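You operate a simulated robot arm through the tools that you are given. There is no shell and no other tool. Be economical: measure what you need, move in short steps, check, and stop when the job is done.

You run a simulated two-armed robot. Do the job below in one go: nothing can be reset, and whatever is moved stays where it is left.

TASK
Take the blue locking pin and leave it on the carton bench shelf. Then put the plain core on the top of the grey gauge bench away on the top of the core bench. Then fetch the yellow separator plate and stand it on top of the white bung. Then take the red no-go gauge and put it in the inside of the scrap tray. Then put the purple pad on the deck of the empty small pallet. Then take the white magazine on the top of the film bench and put it away on the reel cart tray. Then put the hand wrapper on the grey sheet. Then put the gold seal on the deck of the empty small pallet away on the packing shelf top. Then put the black tape roll on the top of the film bench. Then put two of the strip oil cans from the top of the fitting bench on the low shelf of the sleeve bench. Then open the lid of the felt tin. Keep to this order. Set down upright: yellow separator plate, purple pad, white magazine, strip oil can.

Only the result counts: the job must be done as asked and must still hold three seconds after the hand-in. Knocking over, shifting, dropping, spilling or breaking anything else fails it. A push-on lid holds only when it is set on centred and level and pressed home; a screw cap is set on level and turned clockwise until tight. Flat cloth is picked up by pressing the open fingertips on it (5 to 10 N) and closing them slowly along it; thin cloth reads only 2 to 8 mm in the jaws.

THE ROBOT
Two 7-joint arms with fingered hands on one trunk, on a base that drives. Base frame: it is fixed to the floor where the robot stands at the start and does not move with it; the origin is under the middle of the robot, x ahead of it, y to its left, z up. Lengths are in m, angles in rad, forces in N, time in s.
The left shoulder is at the start at [0.07, 0.146, 1.012], the right one opposite. Places, roughly: black tape roll (9x9x5 cm) [-1.9, 10.5, 0.4]; blue locking pin (4x4x10 cm) [0.5, 0.1, 0.9]; carton bench shelf (60x18 cm) [-2.2, -4.06, 0.44]; deck of the empty small pallet [0.8, 6.8, 0.8]; gold seal (5x4x3 cm) [0.7, 6.7, 0.9]; grey sheet [0.5, 8.25, 0.75]; hand wrapper (10x10x23 cm) [0.7, 6, 0.9]; inside of the scrap tray (20x27 cm) [0.5, 1.14, 0.88]; lid of the felt tin [-0.2, 12.6, 0.9]; low shelf of the sleeve bench [-2.2, 10.5, 0.4]; packing shelf top [0, -3.1, 0.9]; plain core (7x6x15 cm) [0.7, 0.6, 1]; purple pad (9x6x7 cm) [0.7, 5.7, 0.8]; red no-go gauge [0.5, 2.25, 1]; reel cart tray [-2, -2.9, 0.8]; strip oil can [-1, 12.5, 1]; top of the core bench [-5.7, 12.6, 0.9]; top of the film bench [0.8, 6.7, 0.8]; white bung (6x6x4 cm) [0.6, 1.6, 0.9]; white magazine (4x4x7 cm) [0.8, 5.8, 0.8]; yellow separator plate (3x5x9 cm) [0.5, 1.6, 0.9]. Payload 3.5 kg a hand.
The tool frame of a hand sits at the grasp point between the pads (the TCP): z along the fingers, y along the line on which they close. The tips reach 0.025 m beyond it. The gripper opens to 0.088 m. The gripper's body begins 0.029 m behind the TCP. The gripper is a hand of 4 fingers: y runs from the thumb to the fingers, the wrist lies at [-0.013, -0.097, -0.162] in the tool frame, and closing takes about 1.5 s.
Orientation is that of the tool frame in the base frame, as [roll, pitch, yaw] about the fixed x, y, z axes, in that order (R = Rz(yaw) Ry(pitch) Rx(roll)). With the fingers straight down and the wrist toward the robot, the tool's x, y and z point along [0, 1, 0], [1, 0, 0] and [0, 0, -1] of the base frame.

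THE INTERFACE
- The arms move only by the tool arm_command. It takes "left_increments", "right_increments" or both (then of equal length, played together; a hand with none holds still); each is text: rows parted by semicolons, each of 7 numbers parted by spaces: the shift along the base's x, y, z in units of 30 mm (1.0 is 30 mm), then the turn, a rotation vector about the base's x, y, z in units of 8 degrees (1.0 is 8 degrees), then the finger opening in m, from 0 to 0.088. In form: x y z ax ay az fingers; .... A call has 1 to 20 rows; each row shifts and turns the commanded pose from where the row before left it. A call with a number of a shift or a turn outside -1 to 1 is refused whole. Rows are played at 5 a second. More than 0.05 m and 0.15 rad between two rows, or a gripper value outside its range, and nothing of the call is played. Where a pose cannot be reached the arm comes as near as it can. A force on the tool above 40 N (or 10 N above the force at the start of the call, whichever is more), or a blocked arm, ends the call early, and 0.2 s more pass. Each finger travels about 0.045 m/s and halts on what it meets, pressing with about 32 N; the grip force reading is that of the motor and also rises with nothing between the fingers. The clock runs only during rows and for 0.2 s after the last one: add rows that do not move to give the fingers time. It gives the time, the measured TCP pose, the force on the tool (base axes), the opening and the grip force at its end, in the units of the frame above (readings bear some noise), with the torque about the TCP (base axes, N m) and any sound that the robot's microphone picked up, and new pictures: "views" is both (left out), scene, wrist or none (wrist: the cameras of the hands that moved).
- Cameras (640 x 400 px; columns grow to the right, rows downward): "scene" is now at [0.1363, 0.0509, 1.3424]; the picture's right is [0.42, -0.91, 0.00], its down [-0.47, -0.22, -0.85] and it looks along [0.77, 0.36, -0.52] (base axes); focal length 232 px, centre (320, 200). "left" rides on the left gripper at [-0.064, -0.083, -0.098] in its tool frame; the picture's right is [-0.62, -0.37, 0.69], its down [0.71, -0.63, 0.31] and it looks along [0.32, 0.68, 0.65] (tool axes); focal length 265 px, centre (320, 200). "right" rides on the right gripper at [0.064, -0.083, -0.098] in its tool frame; the picture's right is [-0.62, 0.37, -0.69], its down [-0.71, -0.63, 0.30] and it looks along [-0.32, 0.68, 0.65] (tool axes); focal length 265 px, centre (320, 200). There is no depth. A picture from a camera that has moved, and an enlarged one, comes with that camera's place and axes in the base frame and with its lens. The place of the scene camera against the robot may be out by one fixed shift of up to 0.018 m in any direction.
- slide_trunk(by): slides the trunk up (or, below 0, down) by that many m; the arms and the scene camera ride with it, the base frame stays. It gives what a move gives, with no picture.
- base_move(legs): drives the robot by 1 to 6 legs, each [ahead, left, turn to the left] in m, m and rad, along the robot's own axes; the way and the turn of a leg run together, so that a leg with both is an arc; at most 1.5 m and 3.142 rad a leg. The arms and the cameras ride along, it lands a little off, and it stops where it bumps. It gives what a move gives, and a new picture of the scene camera.
- preshape(shape, hand): the hand has 4 fingers and takes this shape, open, in about a second: jaw (thumb against the fingers, like two jaws); tri (thumb and two fingers); tip (a fingertip pinch); poke (one finger out to press); point (the index stretched); flat (the hand flat); cup (the hand cupped); fist (a fist). The gripper value then closes the fingers along that shape, each until it touches; the sizes above hold for jaw. It gives what a move gives, with no picture.
- aim_head(pan, tilt): turns the head with the scene camera to pan (to the left, within 1.501 rad either way) and tilt (down, from -0.506 to 1.204), counted from straight ahead of the robot. It gives what a move gives, and a new picture of the scene camera.
- close_up(camera, box): a new picture of the part [left, top, right, bottom] of that camera's present view, enlarged. It takes no simulated time.
- sign_off(): hands the job in; it is judged then, once.

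Work in short steps. Places have to be worked out from the pictures, the camera data and where the tool is seen: move nearer, look again, correct. Check each grasp and each placing, and mend what went wrong. You have 556 turns and 360 pictures in all, those below and enlarged ones among them. Open the grippers and draw the arms clear of the work before you hand the job in, unless the task says otherwise.

The tools are called after "Call:" by a JSON object that holds its "name" and its "arguments". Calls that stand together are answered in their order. arm_command: Moves the arms, as the interface text tells. Its arguments: {"type":"object","properties":{"left_increments":{"type":"string"},"right_increments":{"type":"string"},"views":{"type":"string","enum":["both","scene","wrist","none"]}},"required":[]} The other tools are called the same way: slide_trunk (by) slides the trunk up or down; preshape (shape, hand) gives the hand a shape; base_move (legs) drives the base; aim_head (pan, tilt) turns the head that bears the scene camera; close_up (camera, box) takes an enlarged picture of a part of a camera's view; sign_off () hands the job in.

At the start:

```text
time: 0.0
left_ee_pos: [0.3435, 0.4533, 1.0808]
left_orientation: [-3.14, 0.002, 1.571]
left_contact_force: [0.9, 0.3, 0.5]
left_wrist_torque: [0.0, -0.03, 0.0]
left_grip_width: 0.0876
left_grasp_force: 0.0
left_shape: jaw
right_ee_pos: [0.5222, 0.0315, 1.2215]
right_orientation: [3.138, -0.038, 1.554]
right_contact_force: [-0.2, 0.6, -0.2]
right_wrist_torque: [0.0, 0.02, 0.0]
right_grip_width: 0.0876
right_grasp_force: 0.1
right_shape: jaw
trunk travel left (down, up): [-0.575, 0.265]
robot x, y, heading: [-0.0013, -0.0013, -0.006]
head pan, tilt: [0.436, 0.548]
```

scene: 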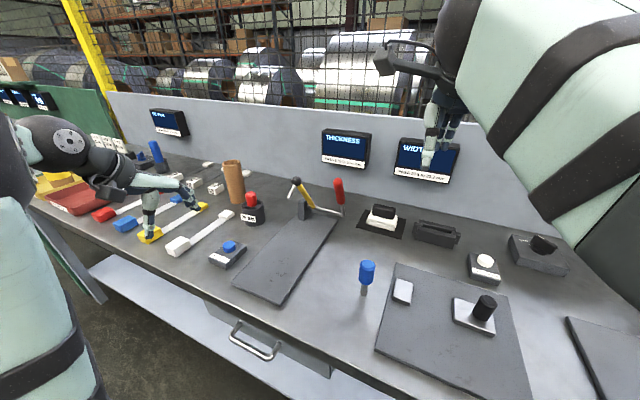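
right: 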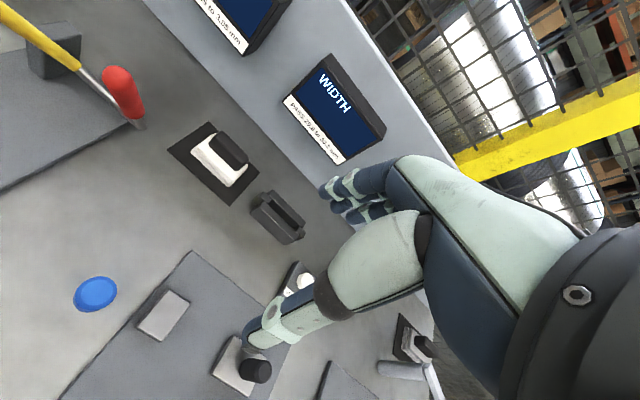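
left: 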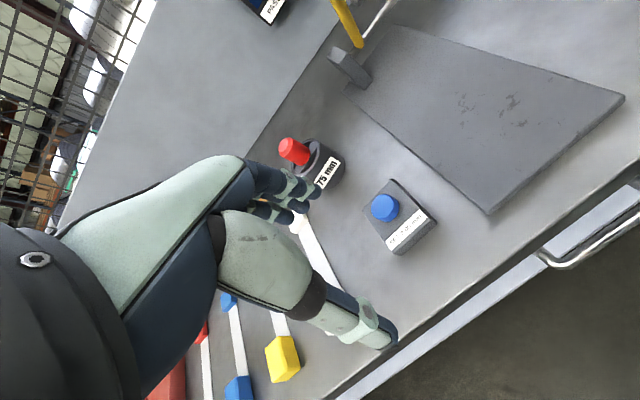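

The blue pin stands at about [0.51, 0.11], top near z 0.95. I bring the right hand above it and look.

Call:
{"name": "arm_command", "arguments": {"right_increments": "0 0.45 -0.8 0 0 0 0.088; 0 0.45 -0.8 0 0 0 0.088; 0 0.45 -0.8 0 0 0 0.088; 0 0.45 -0.8 0 0 0 0.088; 0 0.45 -0.8 0 0 0 0.088; 0 0.45 -0.8 0 0 0 0.088; 0 0 0 0 0 0 0.088", "views": "both"}}

```text
time: 1.8
left_ee_pos: [0.3457, 0.4531, 1.0821]
left_orientation: [-3.14, 0.0, 1.568]
left_contact_force: [0.6, 0.0, -0.8]
left_wrist_torque: [-0.02, 0.0, 0.01]
left_grip_width: 0.0875
left_grasp_force: 0.0
left_shape: jaw
right_ee_pos: [0.5326, 0.0922, 1.1047]
right_orientation: [3.128, -0.106, 1.526]
right_contact_force: [0.7, 0.5, -0.8]
right_wrist_torque: [0.03, -0.02, 0.0]
right_grip_width: 0.0876
right_grasp_force: 0.0
right_shape: jaw
trunk travel left (down, up): [-0.575, 0.265]
robot x, y, heading: [0.0058, -0.0024, -0.001]
head pan, tilt: [0.436, 0.548]
stopped in row 7 (right hand): the arm was blocked; the commanded pose is now the measured one
camera scene: at [0.1363, 0.0507, 1.3424], right [0.42, -0.91, 0.0], down [-0.47, -0.22, -0.85], along [0.77, 0.36, -0.52], focal length 232 px, centre (320, 200)
camera right: at [0.449, 0.1507, 1.2094], right [0.33, -0.71, 0.63], down [-0.66, -0.65, -0.39], along [0.68, -0.28, -0.68], focal length 265 px, centre (320, 200)
```

scene: 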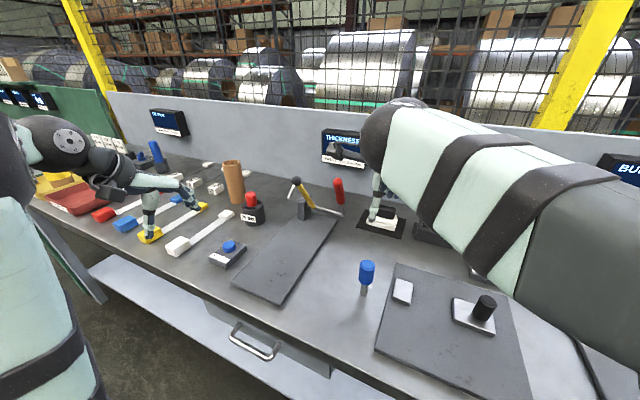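
right: 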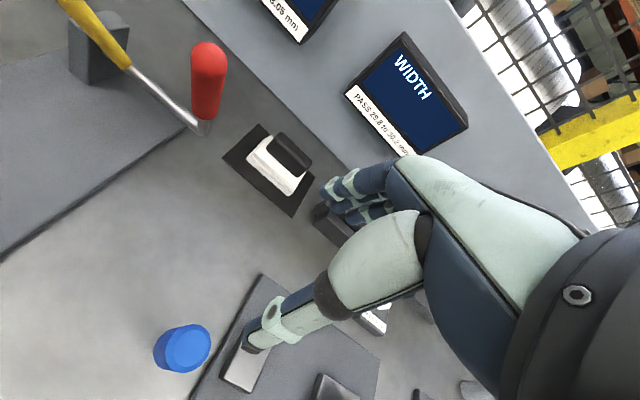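

The arm is blocked near a limit since the shoulder is low relative to this bench; I raise the trunk.

Call:
{"name": "slide_trunk", "arguments": {"by": 0.24}}

Call:
{"name": "arm_command", "arguments": {"right_increments": "-0.3 0.3 -1 0 0 0 0.088; -0.3 0.3 -1 0 0 0 0.088; 0 0 -1 0 0 0 0.088; 0 0 -1 0 0 0 0.088; 0 0 -1 0 0 0 0.088; 0 0 -1 0 0 0 0.088; 0 0 -1 0 0 0 0.088; 0 0 0 0 0 0 0.088", "views": "both"}}

```text
time: 4.3
left_ee_pos: [0.3451, 0.4542, 1.3215]
left_orientation: [-3.139, 0.0, 1.568]
left_contact_force: [0.6, -0.2, -0.8]
left_wrist_torque: [-0.02, -0.01, 0.01]
left_grip_width: 0.0878
left_grasp_force: 0.0
left_shape: jaw
right_ee_pos: [0.5329, 0.0938, 1.3434]
right_orientation: [3.127, -0.107, 1.525]
right_contact_force: [1.4, 0.5, 0.2]
right_wrist_torque: [0.03, 0.0, 0.01]
right_grip_width: 0.0875
right_grasp_force: 0.0
right_shape: jaw
trunk travel left (down, up): [-0.815, 0.025]
robot x, y, heading: [-0.0004, -0.0017, 0.004]
head pan, tilt: [0.436, 0.548]
```

```text
time: 6.3
left_ee_pos: [0.3446, 0.4535, 1.3224]
left_orientation: [-3.139, 0.0, 1.568]
left_contact_force: [0.3, 0.3, -0.7]
left_wrist_torque: [0.02, 0.01, 0.01]
left_grip_width: 0.0875
left_grasp_force: 0.1
left_shape: jaw
right_ee_pos: [0.5275, 0.098, 1.1611]
right_orientation: [3.124, -0.172, 1.482]
right_contact_force: [-0.1, -0.6, 0.5]
right_wrist_torque: [0.0, 0.03, 0.01]
right_grip_width: 0.088
right_grasp_force: 0.1
right_shape: jaw
trunk travel left (down, up): [-0.815, 0.025]
robot x, y, heading: [0.0007, 0.0011, -0.002]
head pan, tilt: [0.436, 0.548]
stopped in row 8 (right hand): the arm was blocked; the commanded pose is now the measured one
camera scene: at [0.1359, 0.0508, 1.5824], right [0.42, -0.91, 0.0], down [-0.47, -0.22, -0.85], along [0.77, 0.36, -0.52], focal length 232 px, centre (320, 200)
camera right: at [0.4467, 0.1525, 1.2676], right [0.29, -0.76, 0.58], down [-0.68, -0.59, -0.43], along [0.67, -0.27, -0.69], focal length 265 px, centre (320, 200)
```

scene: 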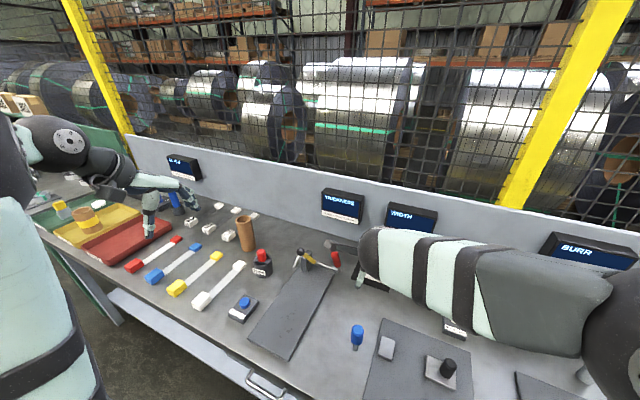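
right: 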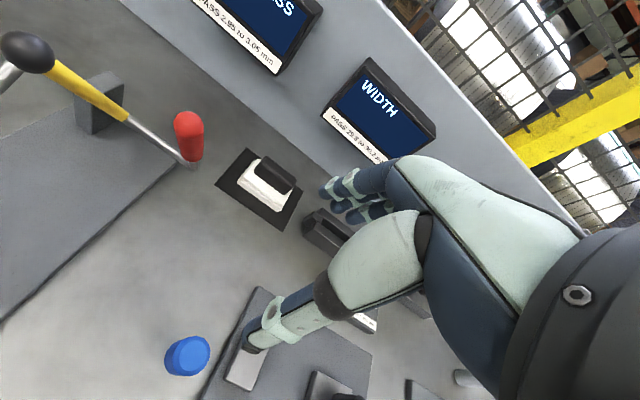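

The right arm reaches across its own side badly; I use the left hand for the pin instead. First I move the right hand away to its own side.

Call:
{"name": "arm_command", "arguments": {"right_increments": "-0.2 -0.5 1 0 0.3 0.2 0.088; -0.2 -1 0.5 0 0.3 0.2 0.088; -0.3 -1 0.5 0 0.3 0.2 0.088; -0.3 -1 0 0 0.3 0.2 0.088; -0.3 -1 0 0 0 0 0.088; -0.3 -1 0 0 0 0 0.088; -0.3 -1 0 0 0 0 0.088; -0.3 -1 0 0 0 0 0.088; -0.3 -1 0 0 0 0 0.088; 0 -1 0 0 0 0 0.088; 0 0 0 0 0 0 0.088", "views": "none"}}

Call:
{"name": "arm_command", "arguments": {"left_increments": "0.5 -1 -0.5 0 0 0 0.088; 0.5 -1 -0.5 0 0 0 0.088; 0.5 -1 -0.5 0 0 0 0.088; 0.5 -1 -0.5 0 0 0 0.088; 0.5 -1 -0.5 0 0 0 0.088; 0.5 -1 -0.5 0 0 0 0.088; 0.5 -1 -0.5 0 0 0 0.088; 0.5 -1 -0.5 0 0 0 0.088; 0.5 -1 -0.5 0 0 0 0.088; 0.5 -1 -0.5 0 0 0 0.088; 0 -1 -0.5 0 0 0 0.088; 0 0 0 0 0 0 0.088", "views": "both"}}

```text
time: 8.7
left_ee_pos: [0.3459, 0.453, 1.3211]
left_orientation: [-3.14, 0.002, 1.569]
left_contact_force: [0.1, 0.0, 0.8]
left_wrist_torque: [0.02, 0.03, -0.02]
left_grip_width: 0.0879
left_grasp_force: 0.1
left_shape: jaw
right_ee_pos: [0.4537, -0.184, 1.2203]
right_orientation: [-2.988, -0.161, 1.57]
right_contact_force: [-0.1, 0.0, -0.1]
right_wrist_torque: [0.02, 0.03, -0.01]
right_grip_width: 0.0879
right_grasp_force: 0.0
right_shape: jaw
trunk travel left (down, up): [-0.815, 0.025]
robot x, y, heading: [-0.0017, -0.0023, 0.004]
head pan, tilt: [0.436, 0.548]
```

```text
time: 11.3
left_ee_pos: [0.4951, 0.1259, 1.1561]
left_orientation: [3.142, 0.023, 1.578]
left_contact_force: [0.3, 0.3, 0.2]
left_wrist_torque: [-0.02, -0.03, 0.0]
left_grip_width: 0.0873
left_grasp_force: 0.1
left_shape: jaw
right_ee_pos: [0.4533, -0.1833, 1.2204]
right_orientation: [-2.99, -0.162, 1.569]
right_contact_force: [-0.3, -0.5, 0.2]
right_wrist_torque: [0.03, -0.01, -0.03]
right_grip_width: 0.0876
right_grasp_force: 0.1
right_shape: jaw
trunk travel left (down, up): [-0.815, 0.025]
robot x, y, heading: [-0.0039, 0.003, -0.001]
head pan, tilt: [0.436, 0.548]
camera scene: at [0.136, 0.0512, 1.5824], right [0.42, -0.91, 0.0], down [-0.47, -0.22, -0.85], along [0.77, 0.36, -0.52], focal length 232 px, centre (320, 200)
camera left: at [0.4115, 0.0626, 1.2576], right [-0.36, -0.64, -0.68], down [-0.64, 0.7, -0.32], along [0.68, 0.32, -0.66], focal length 265 px, centre (320, 200)
```

scene: 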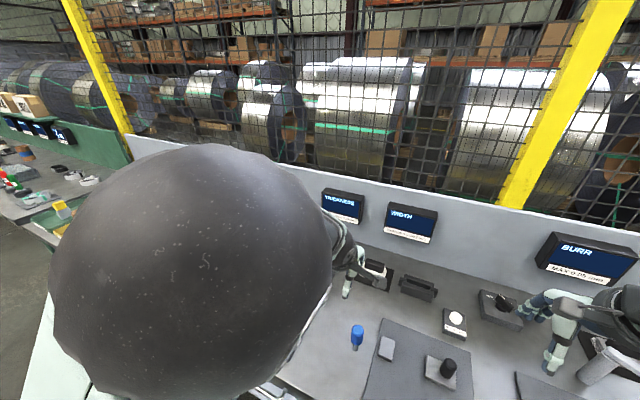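
left: 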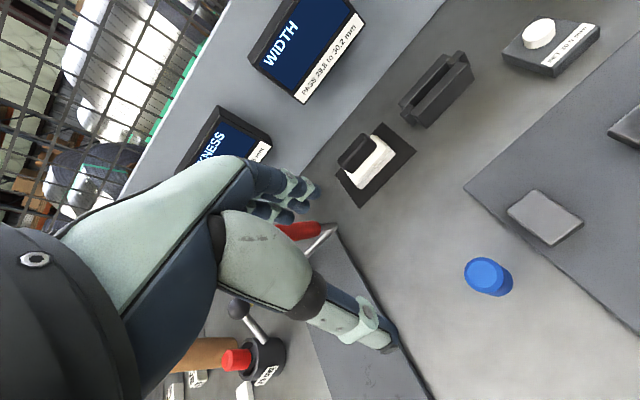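

Wrist view puts the pin head near [0.48–0.50, 0.10]. I lower to z≈1.06 above it and look again.

Call:
{"name": "arm_command", "arguments": {"left_increments": "-0.2 -0.4 -0.9 0 0 0 0.088; 0 -0.4 -0.9 0 0 0 0.088; 0 0 -0.9 0 0 0 0.088; 0 0 0 0 0 0 0.088", "views": "wrist"}}

```text
time: 12.3
left_ee_pos: [0.4949, 0.0983, 1.0859]
left_orientation: [3.123, 0.039, 1.583]
left_contact_force: [0.8, -0.7, 0.1]
left_wrist_torque: [-0.01, 0.01, -0.03]
left_grip_width: 0.0876
left_grasp_force: 0.1
left_shape: jaw
right_ee_pos: [0.4539, -0.1848, 1.219]
right_orientation: [-2.989, -0.162, 1.57]
right_contact_force: [0.1, -0.1, -0.1]
right_wrist_torque: [-0.01, 0.01, 0.0]
right_grip_width: 0.0877
right_grasp_force: 0.0
right_shape: jaw
trunk travel left (down, up): [-0.815, 0.025]
robot x, y, heading: [0.0004, -0.0003, -0.0]
head pan, tilt: [0.436, 0.548]
camera left: at [0.4092, 0.0372, 1.1867], right [-0.35, -0.65, -0.67], down [-0.63, 0.69, -0.34], along [0.69, 0.31, -0.65], focal length 265 px, centre (320, 200)
```

left: 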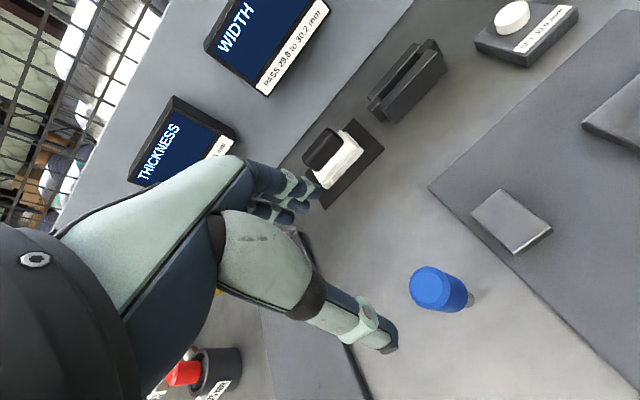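

Triangulated: pin at about [0.479, 0.093], top ≈0.965. I descend around it in two stages.

Call:
{"name": "arm_command", "arguments": {"left_increments": "-0.5 -0.2 -0.5 0 0 0 0.088; 0 0 -1 0 0 0 0.088; 0 0 -1 0 0 0 0.088; 0 0 -1 0 0 0 0.088; 0 0 0 0 0 0 0.088", "views": "wrist"}}

```text
time: 13.5
left_ee_pos: [0.4754, 0.0936, 0.9706]
left_orientation: [-3.14, 0.026, 1.594]
left_contact_force: [0.4, -0.6, -0.6]
left_wrist_torque: [-0.02, -0.02, -0.02]
left_grip_width: 0.0875
left_grasp_force: 0.1
left_shape: jaw
right_ee_pos: [0.4541, -0.1852, 1.2209]
right_orientation: [-2.989, -0.163, 1.57]
right_contact_force: [0.2, -0.2, 0.0]
right_wrist_torque: [0.01, -0.01, -0.02]
right_grip_width: 0.0877
right_grasp_force: 0.1
right_shape: jaw
trunk travel left (down, up): [-0.815, 0.025]
robot x, y, heading: [0.0031, -0.0025, 0.001]
head pan, tilt: [0.436, 0.548]
camera left: at [0.3918, 0.0296, 1.0733], right [-0.36, -0.65, -0.67], down [-0.65, 0.69, -0.32], along [0.68, 0.32, -0.66], focal length 265 px, centre (320, 200)
```

left: 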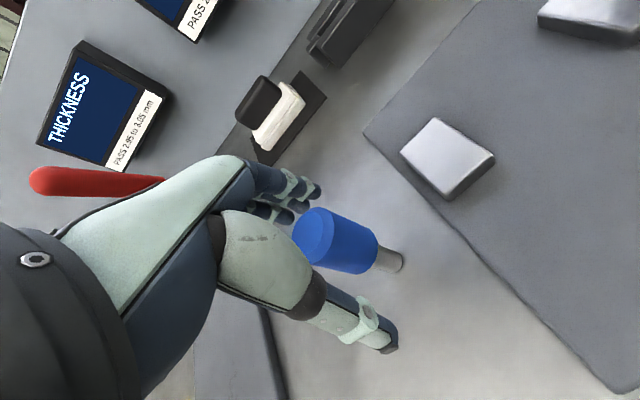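

The pin head is between thumb and fingers. I lower 33 mm and close.

Call:
{"name": "arm_command", "arguments": {"left_increments": "0.05 0 -1 0 0 0 0.088; 0 0 -0.1 0 0 0 0.088; 0 0 0 0 0 0 0.03; 0 0 0 0 0 0 0.02; 0 0 0 0 0 0 0.02; 0 0 0 0 0 0 0.02; 0 0 0 0 0 0 0.02; 0 0 0 0 0 0 0.02; 0 0 0 0 0 0 0.02; 0 0 0 0 0 0 0.02", "views": "wrist"}}

```text
time: 15.7
left_ee_pos: [0.4747, 0.0924, 0.9356]
left_orientation: [-3.139, 0.0, 1.569]
left_contact_force: [-1.2, -0.2, -0.1]
left_wrist_torque: [0.0, 0.02, 0.0]
left_grip_width: 0.0206
left_grasp_force: 0.0
left_shape: jaw
right_ee_pos: [0.4533, -0.1834, 1.2201]
right_orientation: [-2.991, -0.162, 1.569]
right_contact_force: [-0.2, 0.6, -0.2]
right_wrist_torque: [0.02, -0.01, 0.0]
right_grip_width: 0.0879
right_grasp_force: 0.0
right_shape: jaw
trunk travel left (down, up): [-0.815, 0.025]
robot x, y, heading: [0.0002, -0.0026, -0.004]
head pan, tilt: [0.436, 0.548]
camera left: at [0.3912, 0.0278, 1.0367], right [-0.37, -0.62, -0.69], down [-0.63, 0.72, -0.3], along [0.68, 0.32, -0.66], focal length 265 px, centre (320, 200)
```

left: 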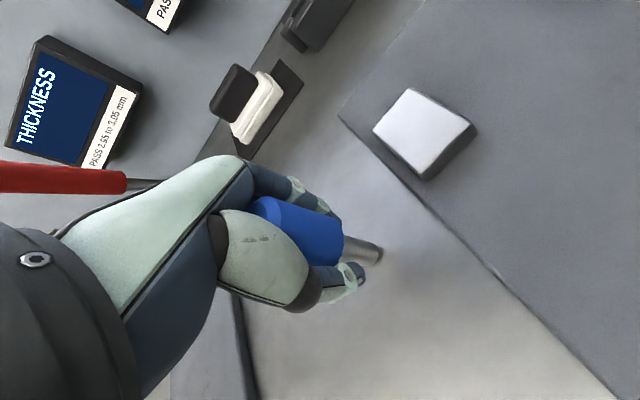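

Opening reached the commanded 20 mm without load; I close further to grip.

Call:
{"name": "arm_command", "arguments": {"left_increments": "0 0 0 0 0 0 0; 0 0 0 0 0 0 0; 0 0 0 0 0 0 0; 0 0 0 0 0 0 0; 0 0 0 0 0 0 0; 0 0 0 0 0 0 0", "views": "wrist"}}

```text
time: 17.1
left_ee_pos: [0.4752, 0.0913, 0.9366]
left_orientation: [-3.14, 0.001, 1.569]
left_contact_force: [-0.2, 1.1, -0.9]
left_wrist_torque: [0.02, -0.01, 0.0]
left_grip_width: 0.021
left_grasp_force: 32.3
left_shape: jaw
right_ee_pos: [0.4543, -0.1834, 1.2207]
right_orientation: [-2.99, -0.162, 1.568]
right_contact_force: [0.2, 0.1, -1.4]
right_wrist_torque: [-0.02, 0.01, -0.04]
right_grip_width: 0.0876
right_grasp_force: 0.1
right_shape: jaw
trunk travel left (down, up): [-0.815, 0.025]
robot x, y, heading: [0.0029, 0.0018, -0.004]
head pan, tilt: [0.436, 0.548]
camera left: at [0.3912, 0.0279, 1.0367], right [-0.37, -0.62, -0.69], down [-0.63, 0.72, -0.3], along [0.68, 0.32, -0.66], focal length 265 px, centre (320, 200)
```

left: 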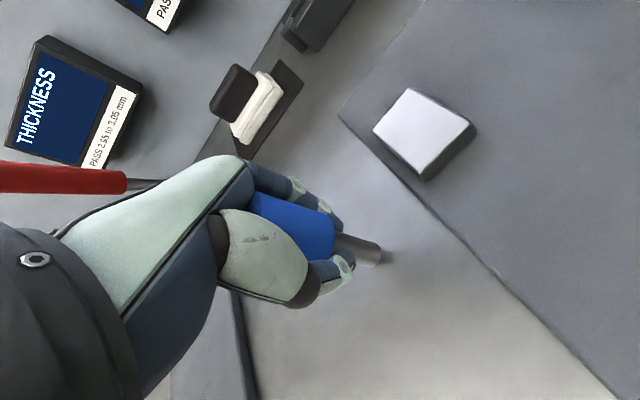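

Gripped at 21 mm with 32 N. I lift straight up.

Call:
{"name": "arm_command", "arguments": {"left_increments": "0 0 0.7 0 0 0 0; 0 0 1 0 0 0 0; 0 0 1 0 0 0 0; 0 0 1 0 0 0 0; 0 0 1 0 0 0 0; -0.5 0.5 1 0 0 0 0; -0.5 0.5 1 0 0 0 0; 0 0 0 0 0 0 0", "views": "both"}}

```text
time: 18.9
left_ee_pos: [0.444, 0.1235, 1.137]
left_orientation: [-3.138, 0.0, 1.57]
left_contact_force: [-0.1, -1.4, -1.2]
left_wrist_torque: [0.01, 0.06, -0.02]
left_grip_width: 0.0213
left_grasp_force: 31.8
left_shape: jaw
right_ee_pos: [0.4557, -0.1843, 1.2194]
right_orientation: [-2.992, -0.164, 1.569]
right_contact_force: [0.2, 0.2, 0.3]
right_wrist_torque: [0.01, -0.01, 0.03]
right_grip_width: 0.0879
right_grasp_force: 0.1
right_shape: jaw
trunk travel left (down, up): [-0.815, 0.025]
robot x, y, heading: [0.001, 0.0008, 0.0]
head pan, tilt: [0.436, 0.548]
camera scene: at [0.1375, 0.05, 1.5823], right [0.42, -0.91, 0.0], down [-0.47, -0.22, -0.85], along [0.77, 0.36, -0.52], focal length 232 px, centre (320, 200)
camera left: at [0.3611, 0.06, 1.2382], right [-0.37, -0.62, -0.69], down [-0.63, 0.72, -0.3], along [0.68, 0.32, -0.66], focal length 265 px, centre (320, 200)
```

scene: 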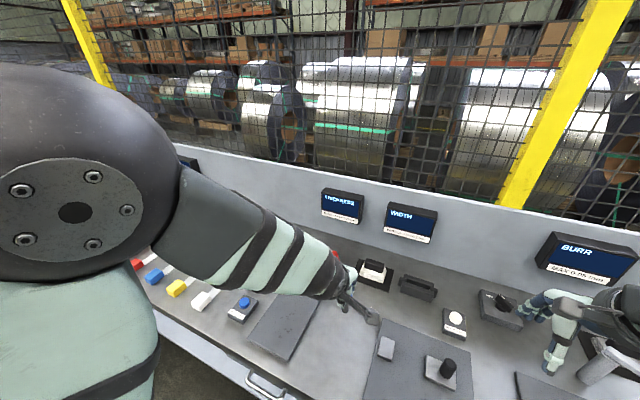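
left: 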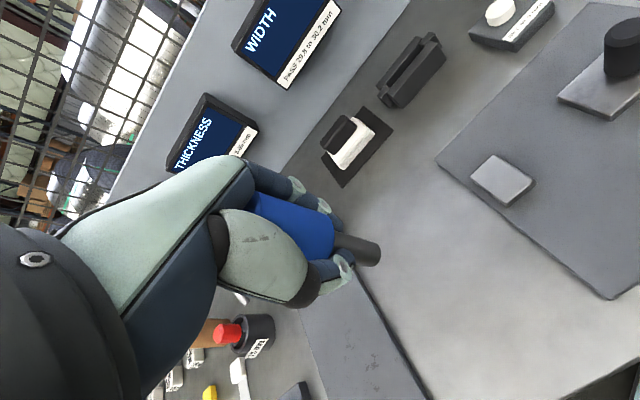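

Pin is in hand. I tuck both hands closer, then back away from the bench and look towards the destination.

Call:
{"name": "arm_command", "arguments": {"left_increments": "-1 0.5 0 0 0 0 0; -1 0.5 0 0 0 0 0; -1 0.5 0 0 0 0 0; -1 0.5 0 0 0 0 0; 0 0 0 0 0 0 0", "right_increments": "-1 -0.3 0 0 0 0 0.088; -1 -0.3 0 0 0 0 0.088; -1 -0.3 0 0 0 0 0.088; -1 0 0 0 0 0 0.088; 0 0 0 0 0 0 0.088", "views": "none"}}

Call:
{"name": "base_move", "arguments": {"legs": [[-0.6, 0, 0]]}}

Call:
{"name": "aim_head", "arguments": {"pan": -1.5, "tilt": 0.35}}

```text
time: 20.1
left_ee_pos: [0.3927, 0.1765, 1.1577]
left_orientation: [-3.14, 0.002, 1.569]
left_contact_force: [0.1, 0.1, -0.2]
left_wrist_torque: [0.03, 0.03, -0.01]
left_grip_width: 0.0208
left_grasp_force: 31.3
left_shape: jaw
left hand out of reach, approached as far as the arm can: row 2, 3, 4
right_ee_pos: [0.3308, -0.2161, 1.2198]
right_orientation: [-2.99, -0.162, 1.569]
right_contact_force: [0.5, 0.6, -0.2]
right_wrist_torque: [0.0, 0.01, 0.02]
right_grip_width: 0.0875
right_grasp_force: 0.1
right_shape: jaw
trunk travel left (down, up): [-0.815, 0.025]
robot x, y, heading: [0.0026, 0.0009, -0.006]
head pan, tilt: [0.436, 0.548]
```

```text
time: 23.6
left_ee_pos: [-0.2182, 0.1739, 1.1582]
left_orientation: [-3.138, -0.001, 1.56]
left_contact_force: [0.6, -0.2, -0.8]
left_wrist_torque: [0.03, 0.02, -0.03]
left_grip_width: 0.021
left_grasp_force: 32.5
left_shape: jaw
right_ee_pos: [-0.2831, -0.216, 1.2185]
right_orientation: [-2.991, -0.162, 1.56]
right_contact_force: [0.1, -0.5, -0.8]
right_wrist_torque: [-0.01, 0.0, 0.0]
right_grip_width: 0.0878
right_grasp_force: 0.0
right_shape: jaw
trunk travel left (down, up): [-0.815, 0.025]
robot x, y, heading: [-0.6145, 0.0023, -0.011]
head pan, tilt: [0.436, 0.548]
camera scene: at [-0.4751, 0.0524, 1.5822], right [0.41, -0.91, 0.0], down [-0.48, -0.22, -0.85], along [0.78, 0.35, -0.52], focal length 232 px, centre (320, 200)
```

scene: 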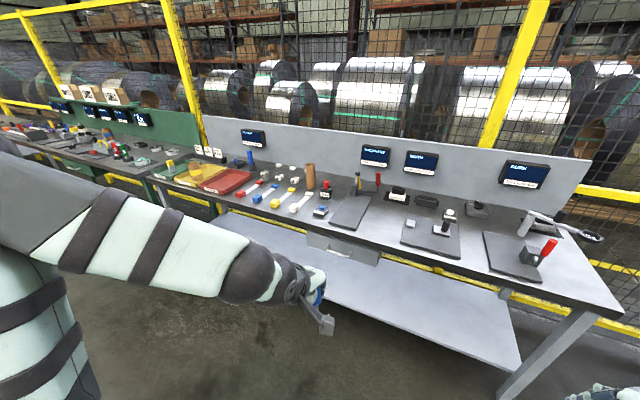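

```text
time: 25.4
left_ee_pos: [-0.2191, 0.1733, 1.1574]
left_orientation: [-3.139, 0.0, 1.56]
left_contact_force: [0.0, -0.4, -1.5]
left_wrist_torque: [-0.03, 0.02, -0.04]
left_grip_width: 0.0212
left_grasp_force: 31.9
left_shape: jaw
right_ee_pos: [-0.2838, -0.2157, 1.2181]
right_orientation: [-2.991, -0.163, 1.559]
right_contact_force: [0.3, -0.5, -0.7]
right_wrist_torque: [-0.02, -0.01, -0.02]
right_grip_width: 0.0877
right_grasp_force: 0.1
right_shape: jaw
trunk travel left (down, up): [-0.815, 0.025]
robot x, y, heading: [-0.6106, 0.0027, -0.008]
head pan, tilt: [-1.499, 0.351]
camera scene: at [-0.5525, -0.0777, 1.6005], right [-1.0, -0.06, 0.0], down [-0.02, 0.34, -0.94], along [0.06, -0.94, -0.34], focal length 232 px, centre (320, 200)
```

scene: 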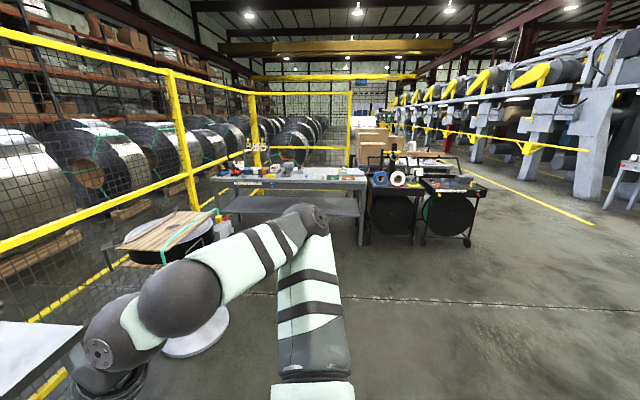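

The reel carts are at about [-1.45,-3.1] and [-2.0,-2.9]; the carton bench lies behind. I turn to face -y and drive toward [-2.8,-1.8].

Call:
{"name": "base_move", "arguments": {"legs": [[0, 0, -1.56], [0.9, -1.0, 0], [0.8, -1.2, 0]]}}

Call:
{"name": "aim_head", "arguments": {"pan": 0, "tilt": 0.4}}

```text
time: 42.6
left_ee_pos: [-2.559, -2.1387, 1.159]
left_orientation: [-3.14, 0.001, 0.01]
left_contact_force: [0.3, 1.0, -0.4]
left_wrist_torque: [0.02, 0.0, 0.01]
left_grip_width: 0.0208
left_grasp_force: 32.3
left_shape: jaw
right_ee_pos: [-2.9506, -2.0819, 1.2197]
right_orientation: [-2.989, -0.161, 0.012]
right_contact_force: [0.4, 0.8, 0.7]
right_wrist_torque: [0.01, 0.05, 0.0]
right_grip_width: 0.0877
right_grasp_force: 0.0
right_shape: jaw
trunk travel left (down, up): [-0.815, 0.025]
robot x, y, heading: [-2.7386, -1.7417, -1.559]
head pan, tilt: [-1.499, 0.351]
camera scene: at [-2.8266, -1.793, 1.6006], right [-0.08, 1.0, 0.0], down [0.34, 0.03, -0.94], along [-0.94, -0.08, -0.34], focal length 232 px, centre (320, 200)
```

scene: 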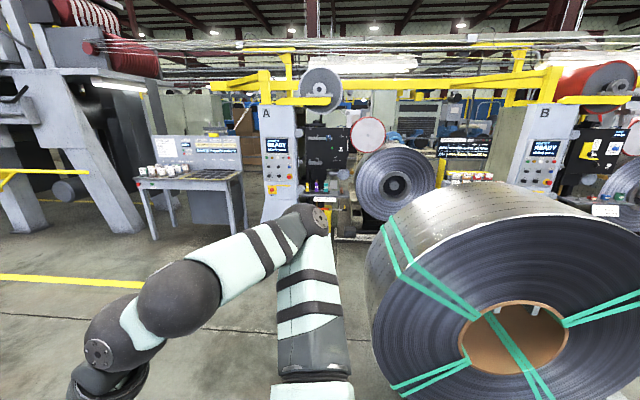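

```text
time: 44.2
left_ee_pos: [-2.5598, -2.139, 1.1582]
left_orientation: [-3.14, -0.001, 0.01]
left_contact_force: [0.1, 0.6, -0.5]
left_wrist_torque: [0.02, -0.02, -0.01]
left_grip_width: 0.0211
left_grasp_force: 32.5
left_shape: jaw
right_ee_pos: [-2.9522, -2.0819, 1.2198]
right_orientation: [-2.991, -0.163, 0.01]
right_contact_force: [-0.2, 0.3, 0.4]
right_wrist_torque: [-0.01, -0.02, -0.02]
right_grip_width: 0.0877
right_grasp_force: 0.1
right_shape: jaw
trunk travel left (down, up): [-0.815, 0.025]
robot x, y, heading: [-2.7389, -1.7478, -1.562]
head pan, tilt: [0.0, 0.4]
camera scene: at [-2.7334, -1.8782, 1.596], right [-1.0, -0.01, 0.0], down [0.0, 0.39, -0.92], along [0.01, -0.92, -0.39], focal length 232 px, centre (320, 200)
```

scene: 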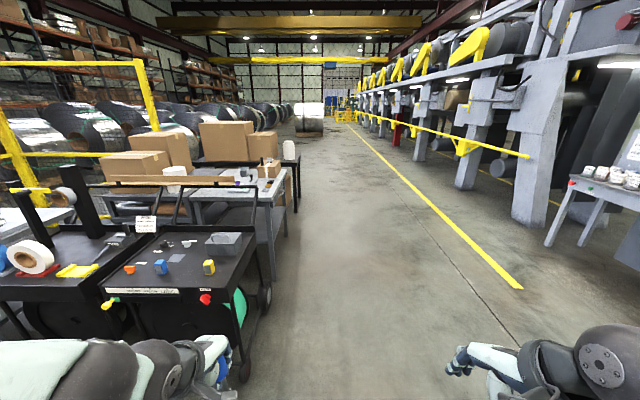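

I see carts at left and a bench with cartons behind them. I zoom in to find the shelf.

Call:
{"name": "close_up", "arguments": {"camera": "scene", "box": [60, 110, 320, 280]}}

```text
2.35 times, centred on (190, 195) of scene
camera zoom: at [-2.7334, -1.8782, 1.596], right [-1.0, -0.01, 0.0], down [0.0, 0.39, -0.92], along [0.01, -0.92, -0.39], focal length 546 px, centre (626, 212)
```

zoom: 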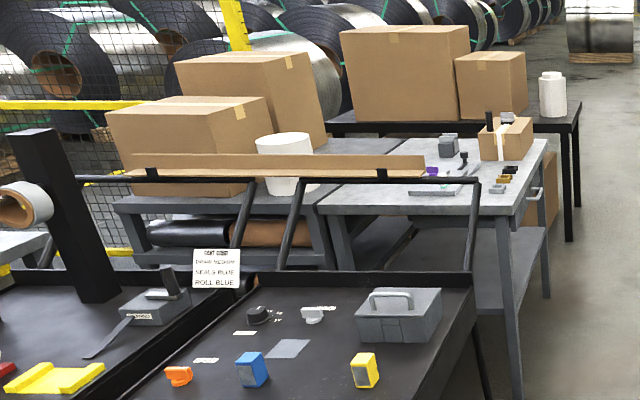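

The light-topped bench (front facing -x, from y≈-3.7 to -4.57, front at x≈-2.31) has the shelf at y≈-4.06. I drive down the aisle and turn to face it.

Call:
{"name": "base_move", "arguments": {"legs": [[1.0, -0.25, 0], [1.3, 0, 0], [0, 0, 1.56]]}}

Call:
{"name": "aim_head", "arguments": {"pan": 0, "tilt": 0.7}}

```text
time: 59.7
left_ee_pos: [-2.5236, -3.9162, 1.1589]
left_orientation: [-3.138, 0.0, 1.609]
left_contact_force: [-0.2, 1.0, -0.4]
left_wrist_torque: [0.0, 0.02, 0.03]
left_grip_width: 0.0212
left_grasp_force: 32.1
left_shape: jaw
right_ee_pos: [-2.569, -4.3085, 1.2192]
right_orientation: [-2.988, -0.163, 1.609]
right_contact_force: [0.5, 0.1, 0.9]
right_wrist_torque: [-0.02, 0.01, -0.02]
right_grip_width: 0.0876
right_grasp_force: 0.0
right_shape: jaw
trunk travel left (down, up): [-0.815, 0.025]
robot x, y, heading: [-2.9089, -4.107, 0.044]
head pan, tilt: [0.0, 0.4]
camera scene: at [-2.7621, -4.0876, 1.596], right [0.04, -1.0, 0.0], down [-0.39, -0.02, -0.92], along [0.92, 0.04, -0.39], focal length 232 px, centre (320, 200)
```

scene: 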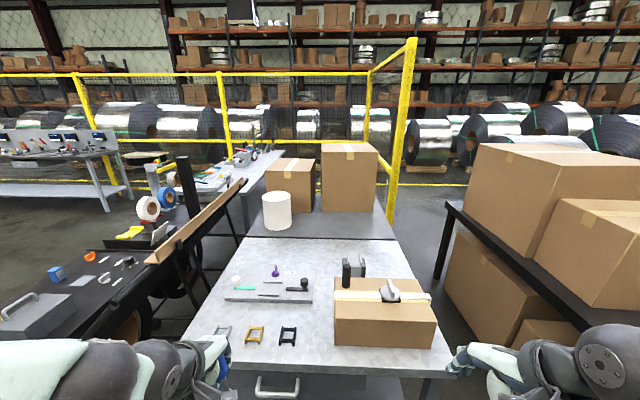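

```text
time: 60.5
left_ee_pos: [-2.5237, -3.9148, 1.1584]
left_orientation: [-3.137, 0.001, 1.609]
left_contact_force: [0.0, 0.4, -1.5]
left_wrist_torque: [0.02, 0.01, 0.01]
left_grip_width: 0.021
left_grasp_force: 31.5
left_shape: jaw
right_ee_pos: [-2.5693, -4.3081, 1.2186]
right_orientation: [-2.991, -0.163, 1.608]
right_contact_force: [-1.1, 0.1, -0.4]
right_wrist_torque: [0.02, 0.0, -0.01]
right_grip_width: 0.0877
right_grasp_force: 0.0
right_shape: jaw
trunk travel left (down, up): [-0.815, 0.025]
robot x, y, heading: [-2.913, -4.1043, 0.04]
head pan, tilt: [0.0, 0.7]
camera scene: at [-2.7697, -4.0876, 1.5692], right [0.04, -1.0, 0.0], down [-0.64, -0.03, -0.77], along [0.76, 0.03, -0.64], focal length 232 px, centre (320, 200)
```

scene: 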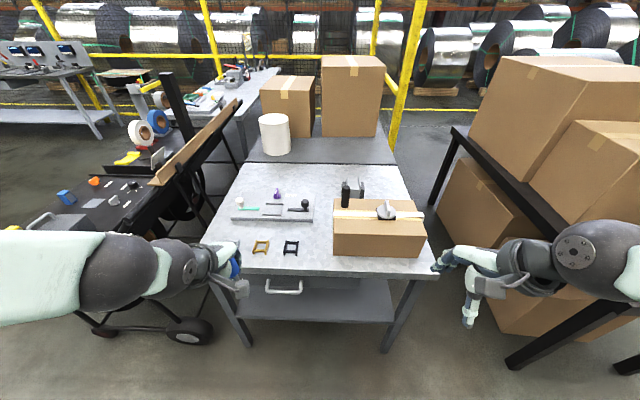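

The shelf is clear, front edge about x=-2.31, but there's a drawer above it. I lower the trunk to see the clearance.

Call:
{"name": "slide_trunk", "arguments": {"by": -0.42}}

Call:
{"name": "aim_head", "arguments": {"pan": 0, "tilt": 0.75}}

```text
refused: -0.42 is not a number from -0.4 to 0.4
```

```text
time: 61.1
left_ee_pos: [-2.5241, -3.9152, 1.1587]
left_orientation: [-3.137, 0.0, 1.61]
left_contact_force: [0.8, -1.2, -0.4]
left_wrist_torque: [0.02, -0.03, -0.02]
left_grip_width: 0.0209
left_grasp_force: 32.2
left_shape: jaw
right_ee_pos: [-2.5698, -4.3074, 1.2188]
right_orientation: [-2.989, -0.161, 1.61]
right_contact_force: [0.0, 0.0, 0.2]
right_wrist_torque: [0.0, -0.01, 0.01]
right_grip_width: 0.0875
right_grasp_force: 0.0
right_shape: jaw
trunk travel left (down, up): [-0.815, 0.025]
robot x, y, heading: [-2.9105, -4.1052, 0.043]
head pan, tilt: [0.0, 0.75]
camera scene: at [-2.7718, -4.0877, 1.5649], right [0.04, -1.0, 0.0], down [-0.68, -0.03, -0.73], along [0.73, 0.03, -0.68], focal length 232 px, centre (320, 200)
```

scene: 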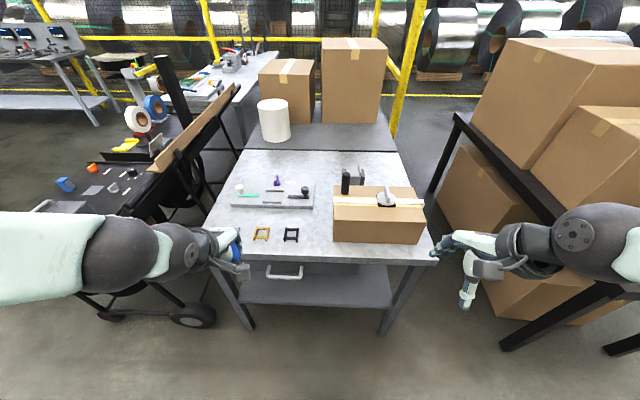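

Call:
{"name": "slide_trunk", "arguments": {"by": -0.4}}

Call:
{"name": "aim_head", "arguments": {"pan": 0, "tilt": 0.65}}

```text
time: 65.0
left_ee_pos: [-2.5239, -3.9157, 0.7588]
left_orientation: [-3.139, 0.001, 1.609]
left_contact_force: [0.3, 0.7, -1.0]
left_wrist_torque: [0.0, -0.01, 0.03]
left_grip_width: 0.0209
left_grasp_force: 31.9
left_shape: jaw
right_ee_pos: [-2.5702, -4.3086, 0.8196]
right_orientation: [-2.989, -0.161, 1.609]
right_contact_force: [-0.4, 0.1, -0.5]
right_wrist_torque: [0.01, 0.0, -0.02]
right_grip_width: 0.0876
right_grasp_force: 0.0
right_shape: jaw
trunk travel left (down, up): [-0.415, 0.425]
robot x, y, heading: [-2.9064, -4.1069, 0.038]
head pan, tilt: [0.0, 0.75]
```

```text
time: 65.6
left_ee_pos: [-2.5246, -3.9151, 0.7584]
left_orientation: [-3.138, 0.001, 1.61]
left_contact_force: [-0.1, -0.8, -0.7]
left_wrist_torque: [0.0, 0.02, 0.01]
left_grip_width: 0.021
left_grasp_force: 31.9
left_shape: jaw
right_ee_pos: [-2.5709, -4.3082, 0.8199]
right_orientation: [-2.989, -0.163, 1.609]
right_contact_force: [-0.6, 0.2, -0.1]
right_wrist_torque: [-0.01, 0.0, 0.01]
right_grip_width: 0.0877
right_grasp_force: 0.0
right_shape: jaw
trunk travel left (down, up): [-0.415, 0.425]
robot x, y, heading: [-2.9109, -4.107, 0.039]
head pan, tilt: [0.0, 0.649]
camera scene: at [-2.768, -4.0876, 1.1734], right [0.04, -1.0, 0.0], down [-0.6, -0.02, -0.8], along [0.8, 0.03, -0.61], focal length 232 px, centre (320, 200)
```

scene: 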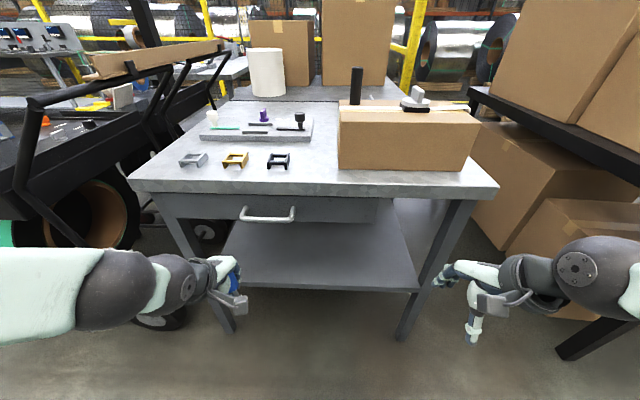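

Shelf at z≈0.43–0.44, drawer bottom ≈0.72. Holding the hand vertical, the wrist stays outside the front edge, so it fits. I lower the left hand in front of the shelf first.

Call:
{"name": "arm_command", "arguments": {"left_increments": "0 0 -1 0 0 0 0; 0 -0.7 -1 0 0 0 0; 0 -0.7 -1 0 0 0 0; 0 -0.7 -1 0 0 0 0; 0 -0.7 -1 0 0 0 0; 0 -0.7 -1 0 0 0 0; 0 -0.7 -0.7 0 0 0 0; 0 0 0 0 0 0 0", "views": "scene"}}

```text
time: 67.4
left_ee_pos: [-2.5199, -4.0448, 0.5571]
left_orientation: [-3.139, 0.001, 1.61]
left_contact_force: [0.3, -0.1, -0.4]
left_wrist_torque: [-0.03, -0.02, -0.04]
left_grip_width: 0.0211
left_grasp_force: 32.1
left_shape: jaw
left hand out of reach, approached as far as the arm can: row 1
right_ee_pos: [-2.5687, -4.3077, 0.8193]
right_orientation: [-2.988, -0.161, 1.608]
right_contact_force: [0.5, 0.5, -0.1]
right_wrist_torque: [0.0, 0.04, 0.04]
right_grip_width: 0.0878
right_grasp_force: 0.0
right_shape: jaw
trunk travel left (down, up): [-0.415, 0.425]
robot x, y, heading: [-2.9113, -4.1096, 0.038]
head pan, tilt: [0.0, 0.649]
camera scene: at [-2.768, -4.0874, 1.1735], right [0.04, -1.0, 0.0], down [-0.6, -0.02, -0.8], along [0.8, 0.03, -0.6], focal length 232 px, centre (320, 200)
```

scene: 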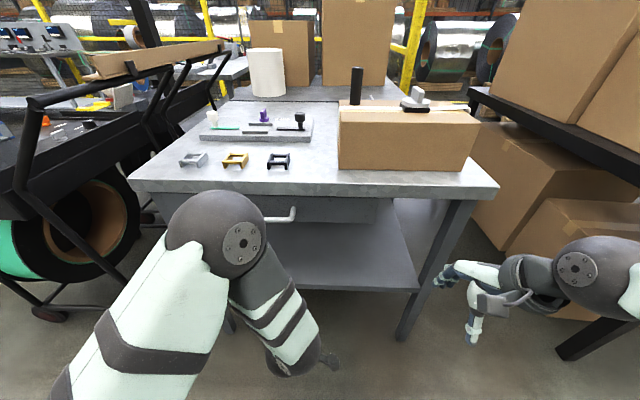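

The elbow protrudes forward; I raise the trunk a little so the arm will be straighter, then lower and extend the hand.

Call:
{"name": "slide_trunk", "arguments": {"by": 0.15}}

Call:
{"name": "arm_command", "arguments": {"left_increments": "0 0 -1 0 0 0 0; 0 0 -1 0 0 0 0; 0 0 -1 0 0 0 0; 0 0 -1 0 0 0 0; 0 0 -1 0 0 0 0; 1 0 -0.3 0 0 0 0; 1 0 0 0 0 0 0; 1 0 0 0 0 0 0; 0 0 0 0 0 0 0", "views": "both"}}

```text
time: 69.2
left_ee_pos: [-2.5198, -4.0441, 0.7087]
left_orientation: [-3.137, 0.0, 1.609]
left_contact_force: [0.4, 0.2, 0.0]
left_wrist_torque: [0.02, -0.03, -0.03]
left_grip_width: 0.0211
left_grasp_force: 32.4
left_shape: jaw
right_ee_pos: [-2.5693, -4.3076, 0.9692]
right_orientation: [-2.989, -0.163, 1.61]
right_contact_force: [0.7, -0.1, 0.3]
right_wrist_torque: [-0.01, 0.0, 0.01]
right_grip_width: 0.0878
right_grasp_force: 0.1
right_shape: jaw
trunk travel left (down, up): [-0.565, 0.275]
robot x, y, heading: [-2.9101, -4.1055, 0.041]
head pan, tilt: [0.0, 0.649]
```

```text
time: 71.2
left_ee_pos: [-2.4292, -4.0451, 0.5503]
left_orientation: [-3.14, 0.0, 1.608]
left_contact_force: [-0.5, -0.3, -1.6]
left_wrist_torque: [-0.07, 0.0, -0.01]
left_grip_width: 0.0208
left_grasp_force: 32.0
left_shape: jaw
right_ee_pos: [-2.5698, -4.308, 0.9691]
right_orientation: [-2.989, -0.162, 1.609]
right_contact_force: [0.5, 0.3, 0.4]
right_wrist_torque: [-0.02, -0.01, -0.01]
right_grip_width: 0.0876
right_grasp_force: 0.1
right_shape: jaw
trunk travel left (down, up): [-0.565, 0.275]
robot x, y, heading: [-2.9097, -4.1045, 0.035]
head pan, tilt: [0.0, 0.649]
camera scene: at [-2.7682, -4.0878, 1.3235], right [0.04, -1.0, 0.0], down [-0.6, -0.02, -0.8], along [0.8, 0.03, -0.6], focal length 232 px, centre (320, 200)
camera left: at [-2.5102, -4.1117, 0.6507], right [-0.35, -0.63, -0.69], down [-0.66, 0.69, -0.3], along [0.67, 0.35, -0.66], focal length 265 px, centre (320, 200)
```

scene: 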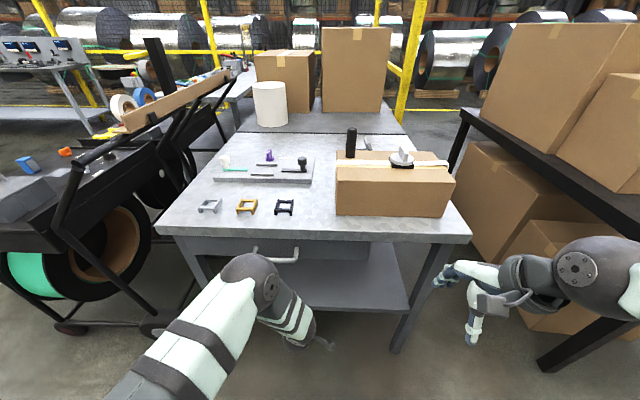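
left: 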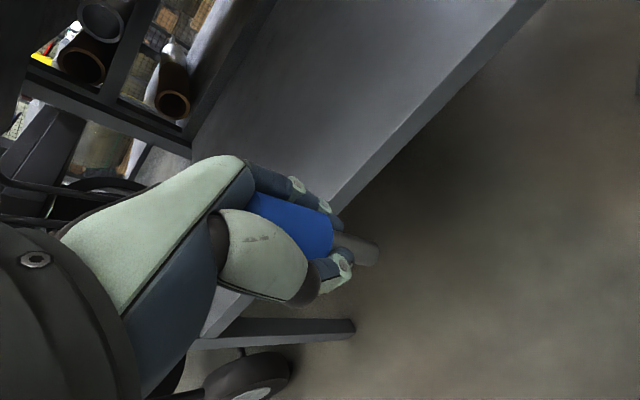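

The hand fits but the forearm would come near the drawer handle (y −3.87…−4.0). I shift the robot 0.14 m right before extending.

Call:
{"name": "base_move", "arguments": {"legs": [[0, -0.14, 0]]}}

Call:
{"name": "arm_command", "arguments": {"left_increments": "1 0 0 0 0 0 0; 1 0 0 0 0 0 0; 1 0 0 0 0 0 0; 1 0 0 0 0 0 0; 0 0 0 0 0 0 0", "views": "both"}}

```text
time: 72.5
left_ee_pos: [-2.4238, -4.1803, 0.5514]
left_orientation: [-3.139, 0.0, 1.613]
left_contact_force: [0.1, 0.0, -1.0]
left_wrist_torque: [-0.01, -0.02, 0.0]
left_grip_width: 0.0208
left_grasp_force: 32.3
left_shape: jaw
right_ee_pos: [-2.5628, -4.445, 0.969]
right_orientation: [-2.99, -0.162, 1.614]
right_contact_force: [0.4, 0.5, -0.6]
right_wrist_torque: [-0.01, 0.03, 0.04]
right_grip_width: 0.0878
right_grasp_force: 0.1
right_shape: jaw
trunk travel left (down, up): [-0.565, 0.275]
robot x, y, heading: [-2.9042, -4.2457, 0.045]
head pan, tilt: [0.0, 0.649]
camera scene: at [-2.7621, -4.2254, 1.3235], right [0.04, -1.0, 0.0], down [-0.6, -0.03, -0.8], along [0.8, 0.03, -0.6], focal length 232 px, centre (320, 200)
```

scene: 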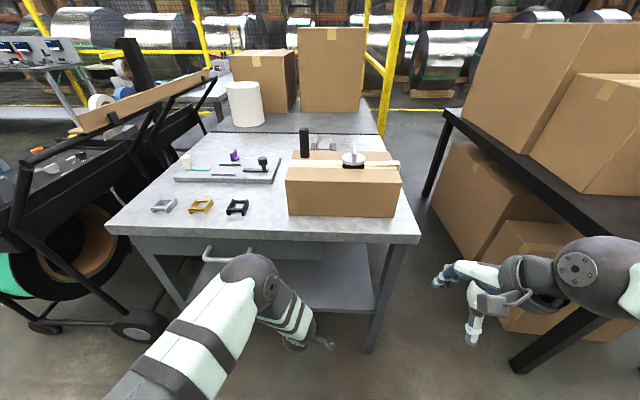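

```text
time: 73.7
left_ee_pos: [-2.3056, -4.1796, 0.5497]
left_orientation: [-3.137, 0.001, 1.614]
left_contact_force: [-0.2, -0.1, -1.5]
left_wrist_torque: [-0.03, 0.0, 0.01]
left_grip_width: 0.021
left_grasp_force: 31.9
left_shape: jaw
right_ee_pos: [-2.564, -4.4455, 0.97]
right_orientation: [-2.99, -0.164, 1.613]
right_contact_force: [0.2, 0.3, -0.5]
right_wrist_torque: [-0.01, 0.0, 0.0]
right_grip_width: 0.0877
right_grasp_force: 0.1
right_shape: jaw
trunk travel left (down, up): [-0.565, 0.275]
robot x, y, heading: [-2.9063, -4.2437, 0.046]
head pan, tilt: [0.0, 0.649]
camera scene: at [-2.7625, -4.225, 1.3235], right [0.04, -1.0, 0.0], down [-0.6, -0.03, -0.8], along [0.8, 0.03, -0.6], focal length 232 px, centre (320, 200)
camera left: at [-2.3856, -4.248, 0.6508], right [-0.34, -0.63, -0.69], down [-0.66, 0.69, -0.3], along [0.67, 0.35, -0.66], focal length 265 px, centre (320, 200)
```

scene: 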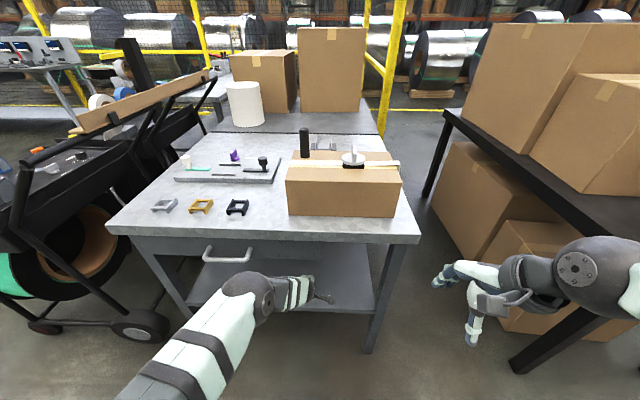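
left: 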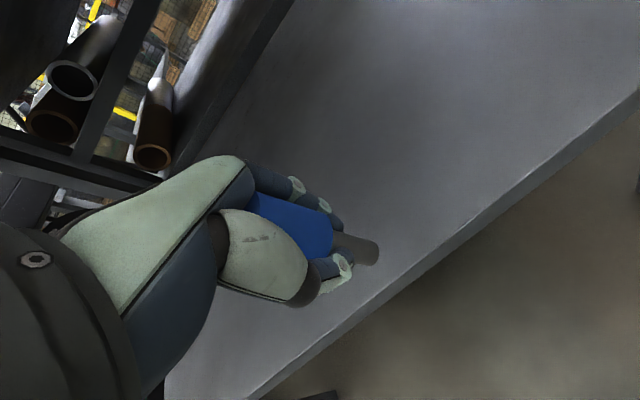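

The pin is at the shelf edge; I go 50 mm further in and lower slowly until contact.

Call:
{"name": "arm_command", "arguments": {"left_increments": "1 0 0 0 0 0 0; 0.8 0 -0.2 0 0 0 0; 0 0 -0.3 0 0 0 0; 0 0 -0.2 0 0 0 0; 0 0 -0.15 0 0 0 0; 0 0 0 0 0 0 0", "views": "wrist"}}

```text
time: 75.1
left_ee_pos: [-2.2585, -4.1756, 0.5326]
left_orientation: [3.135, 0.006, 1.61]
left_contact_force: [0.0, 0.5, -1.3]
left_wrist_torque: [0.0, 0.0, -0.02]
left_grip_width: 0.0209
left_grasp_force: 31.6
left_shape: jaw
left hand out of reach, approached as far as the arm can: row 2, 3, 4, 5
right_ee_pos: [-2.5636, -4.4456, 0.9699]
right_orientation: [-2.989, -0.161, 1.612]
right_contact_force: [-0.4, 0.1, 0.6]
right_wrist_torque: [-0.03, 0.01, 0.0]
right_grip_width: 0.0878
right_grasp_force: 0.0
right_shape: jaw
trunk travel left (down, up): [-0.565, 0.275]
robot x, y, heading: [-2.9028, -4.2439, 0.043]
head pan, tilt: [0.0, 0.649]
camera left: at [-2.3406, -4.2422, 0.6324], right [-0.34, -0.64, -0.69], down [-0.66, 0.69, -0.31], along [0.67, 0.35, -0.65], focal length 265 px, centre (320, 200)
```

left: 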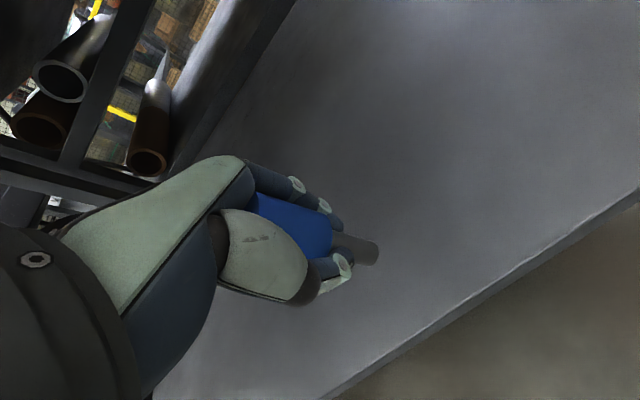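

The arm is at its reach limit, so I lower the trunk a little to bring the pin to the shelf.

Call:
{"name": "slide_trunk", "arguments": {"by": -0.012}}

Call:
{"name": "close_up", "arguments": {"camera": "left", "box": [240, 180, 480, 330]}}

```text
time: 75.7
left_ee_pos: [-2.2588, -4.1761, 0.5201]
left_orientation: [3.134, 0.008, 1.612]
left_contact_force: [-0.7, -0.5, -1.1]
left_wrist_torque: [-0.01, -0.02, 0.01]
left_grip_width: 0.0204
left_grasp_force: 31.4
left_shape: jaw
right_ee_pos: [-2.5648, -4.4449, 0.9572]
right_orientation: [-2.99, -0.162, 1.611]
right_contact_force: [-0.6, -0.3, -0.2]
right_wrist_torque: [0.03, 0.0, 0.02]
right_grip_width: 0.0878
right_grasp_force: 0.0
right_shape: jaw
trunk travel left (down, up): [-0.553, 0.287]
robot x, y, heading: [-2.9001, -4.2455, 0.043]
head pan, tilt: [0.0, 0.649]
```

```text
2.67 times, centred on (360, 255) of left
camera zoom: at [-2.3406, -4.242, 0.6205], right [-0.34, -0.64, -0.69], down [-0.66, 0.69, -0.31], along [0.67, 0.35, -0.65], focal length 708 px, centre (213, 53)
```

zoom: 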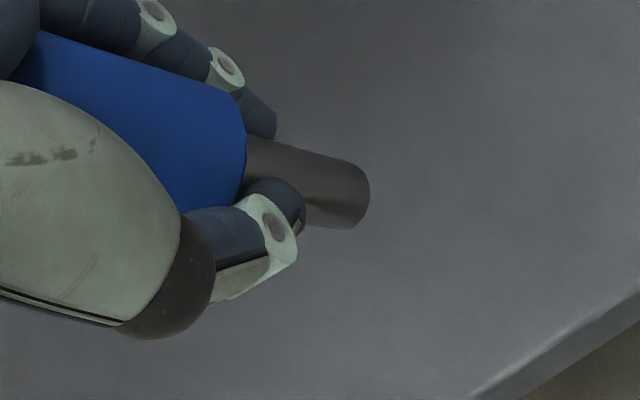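

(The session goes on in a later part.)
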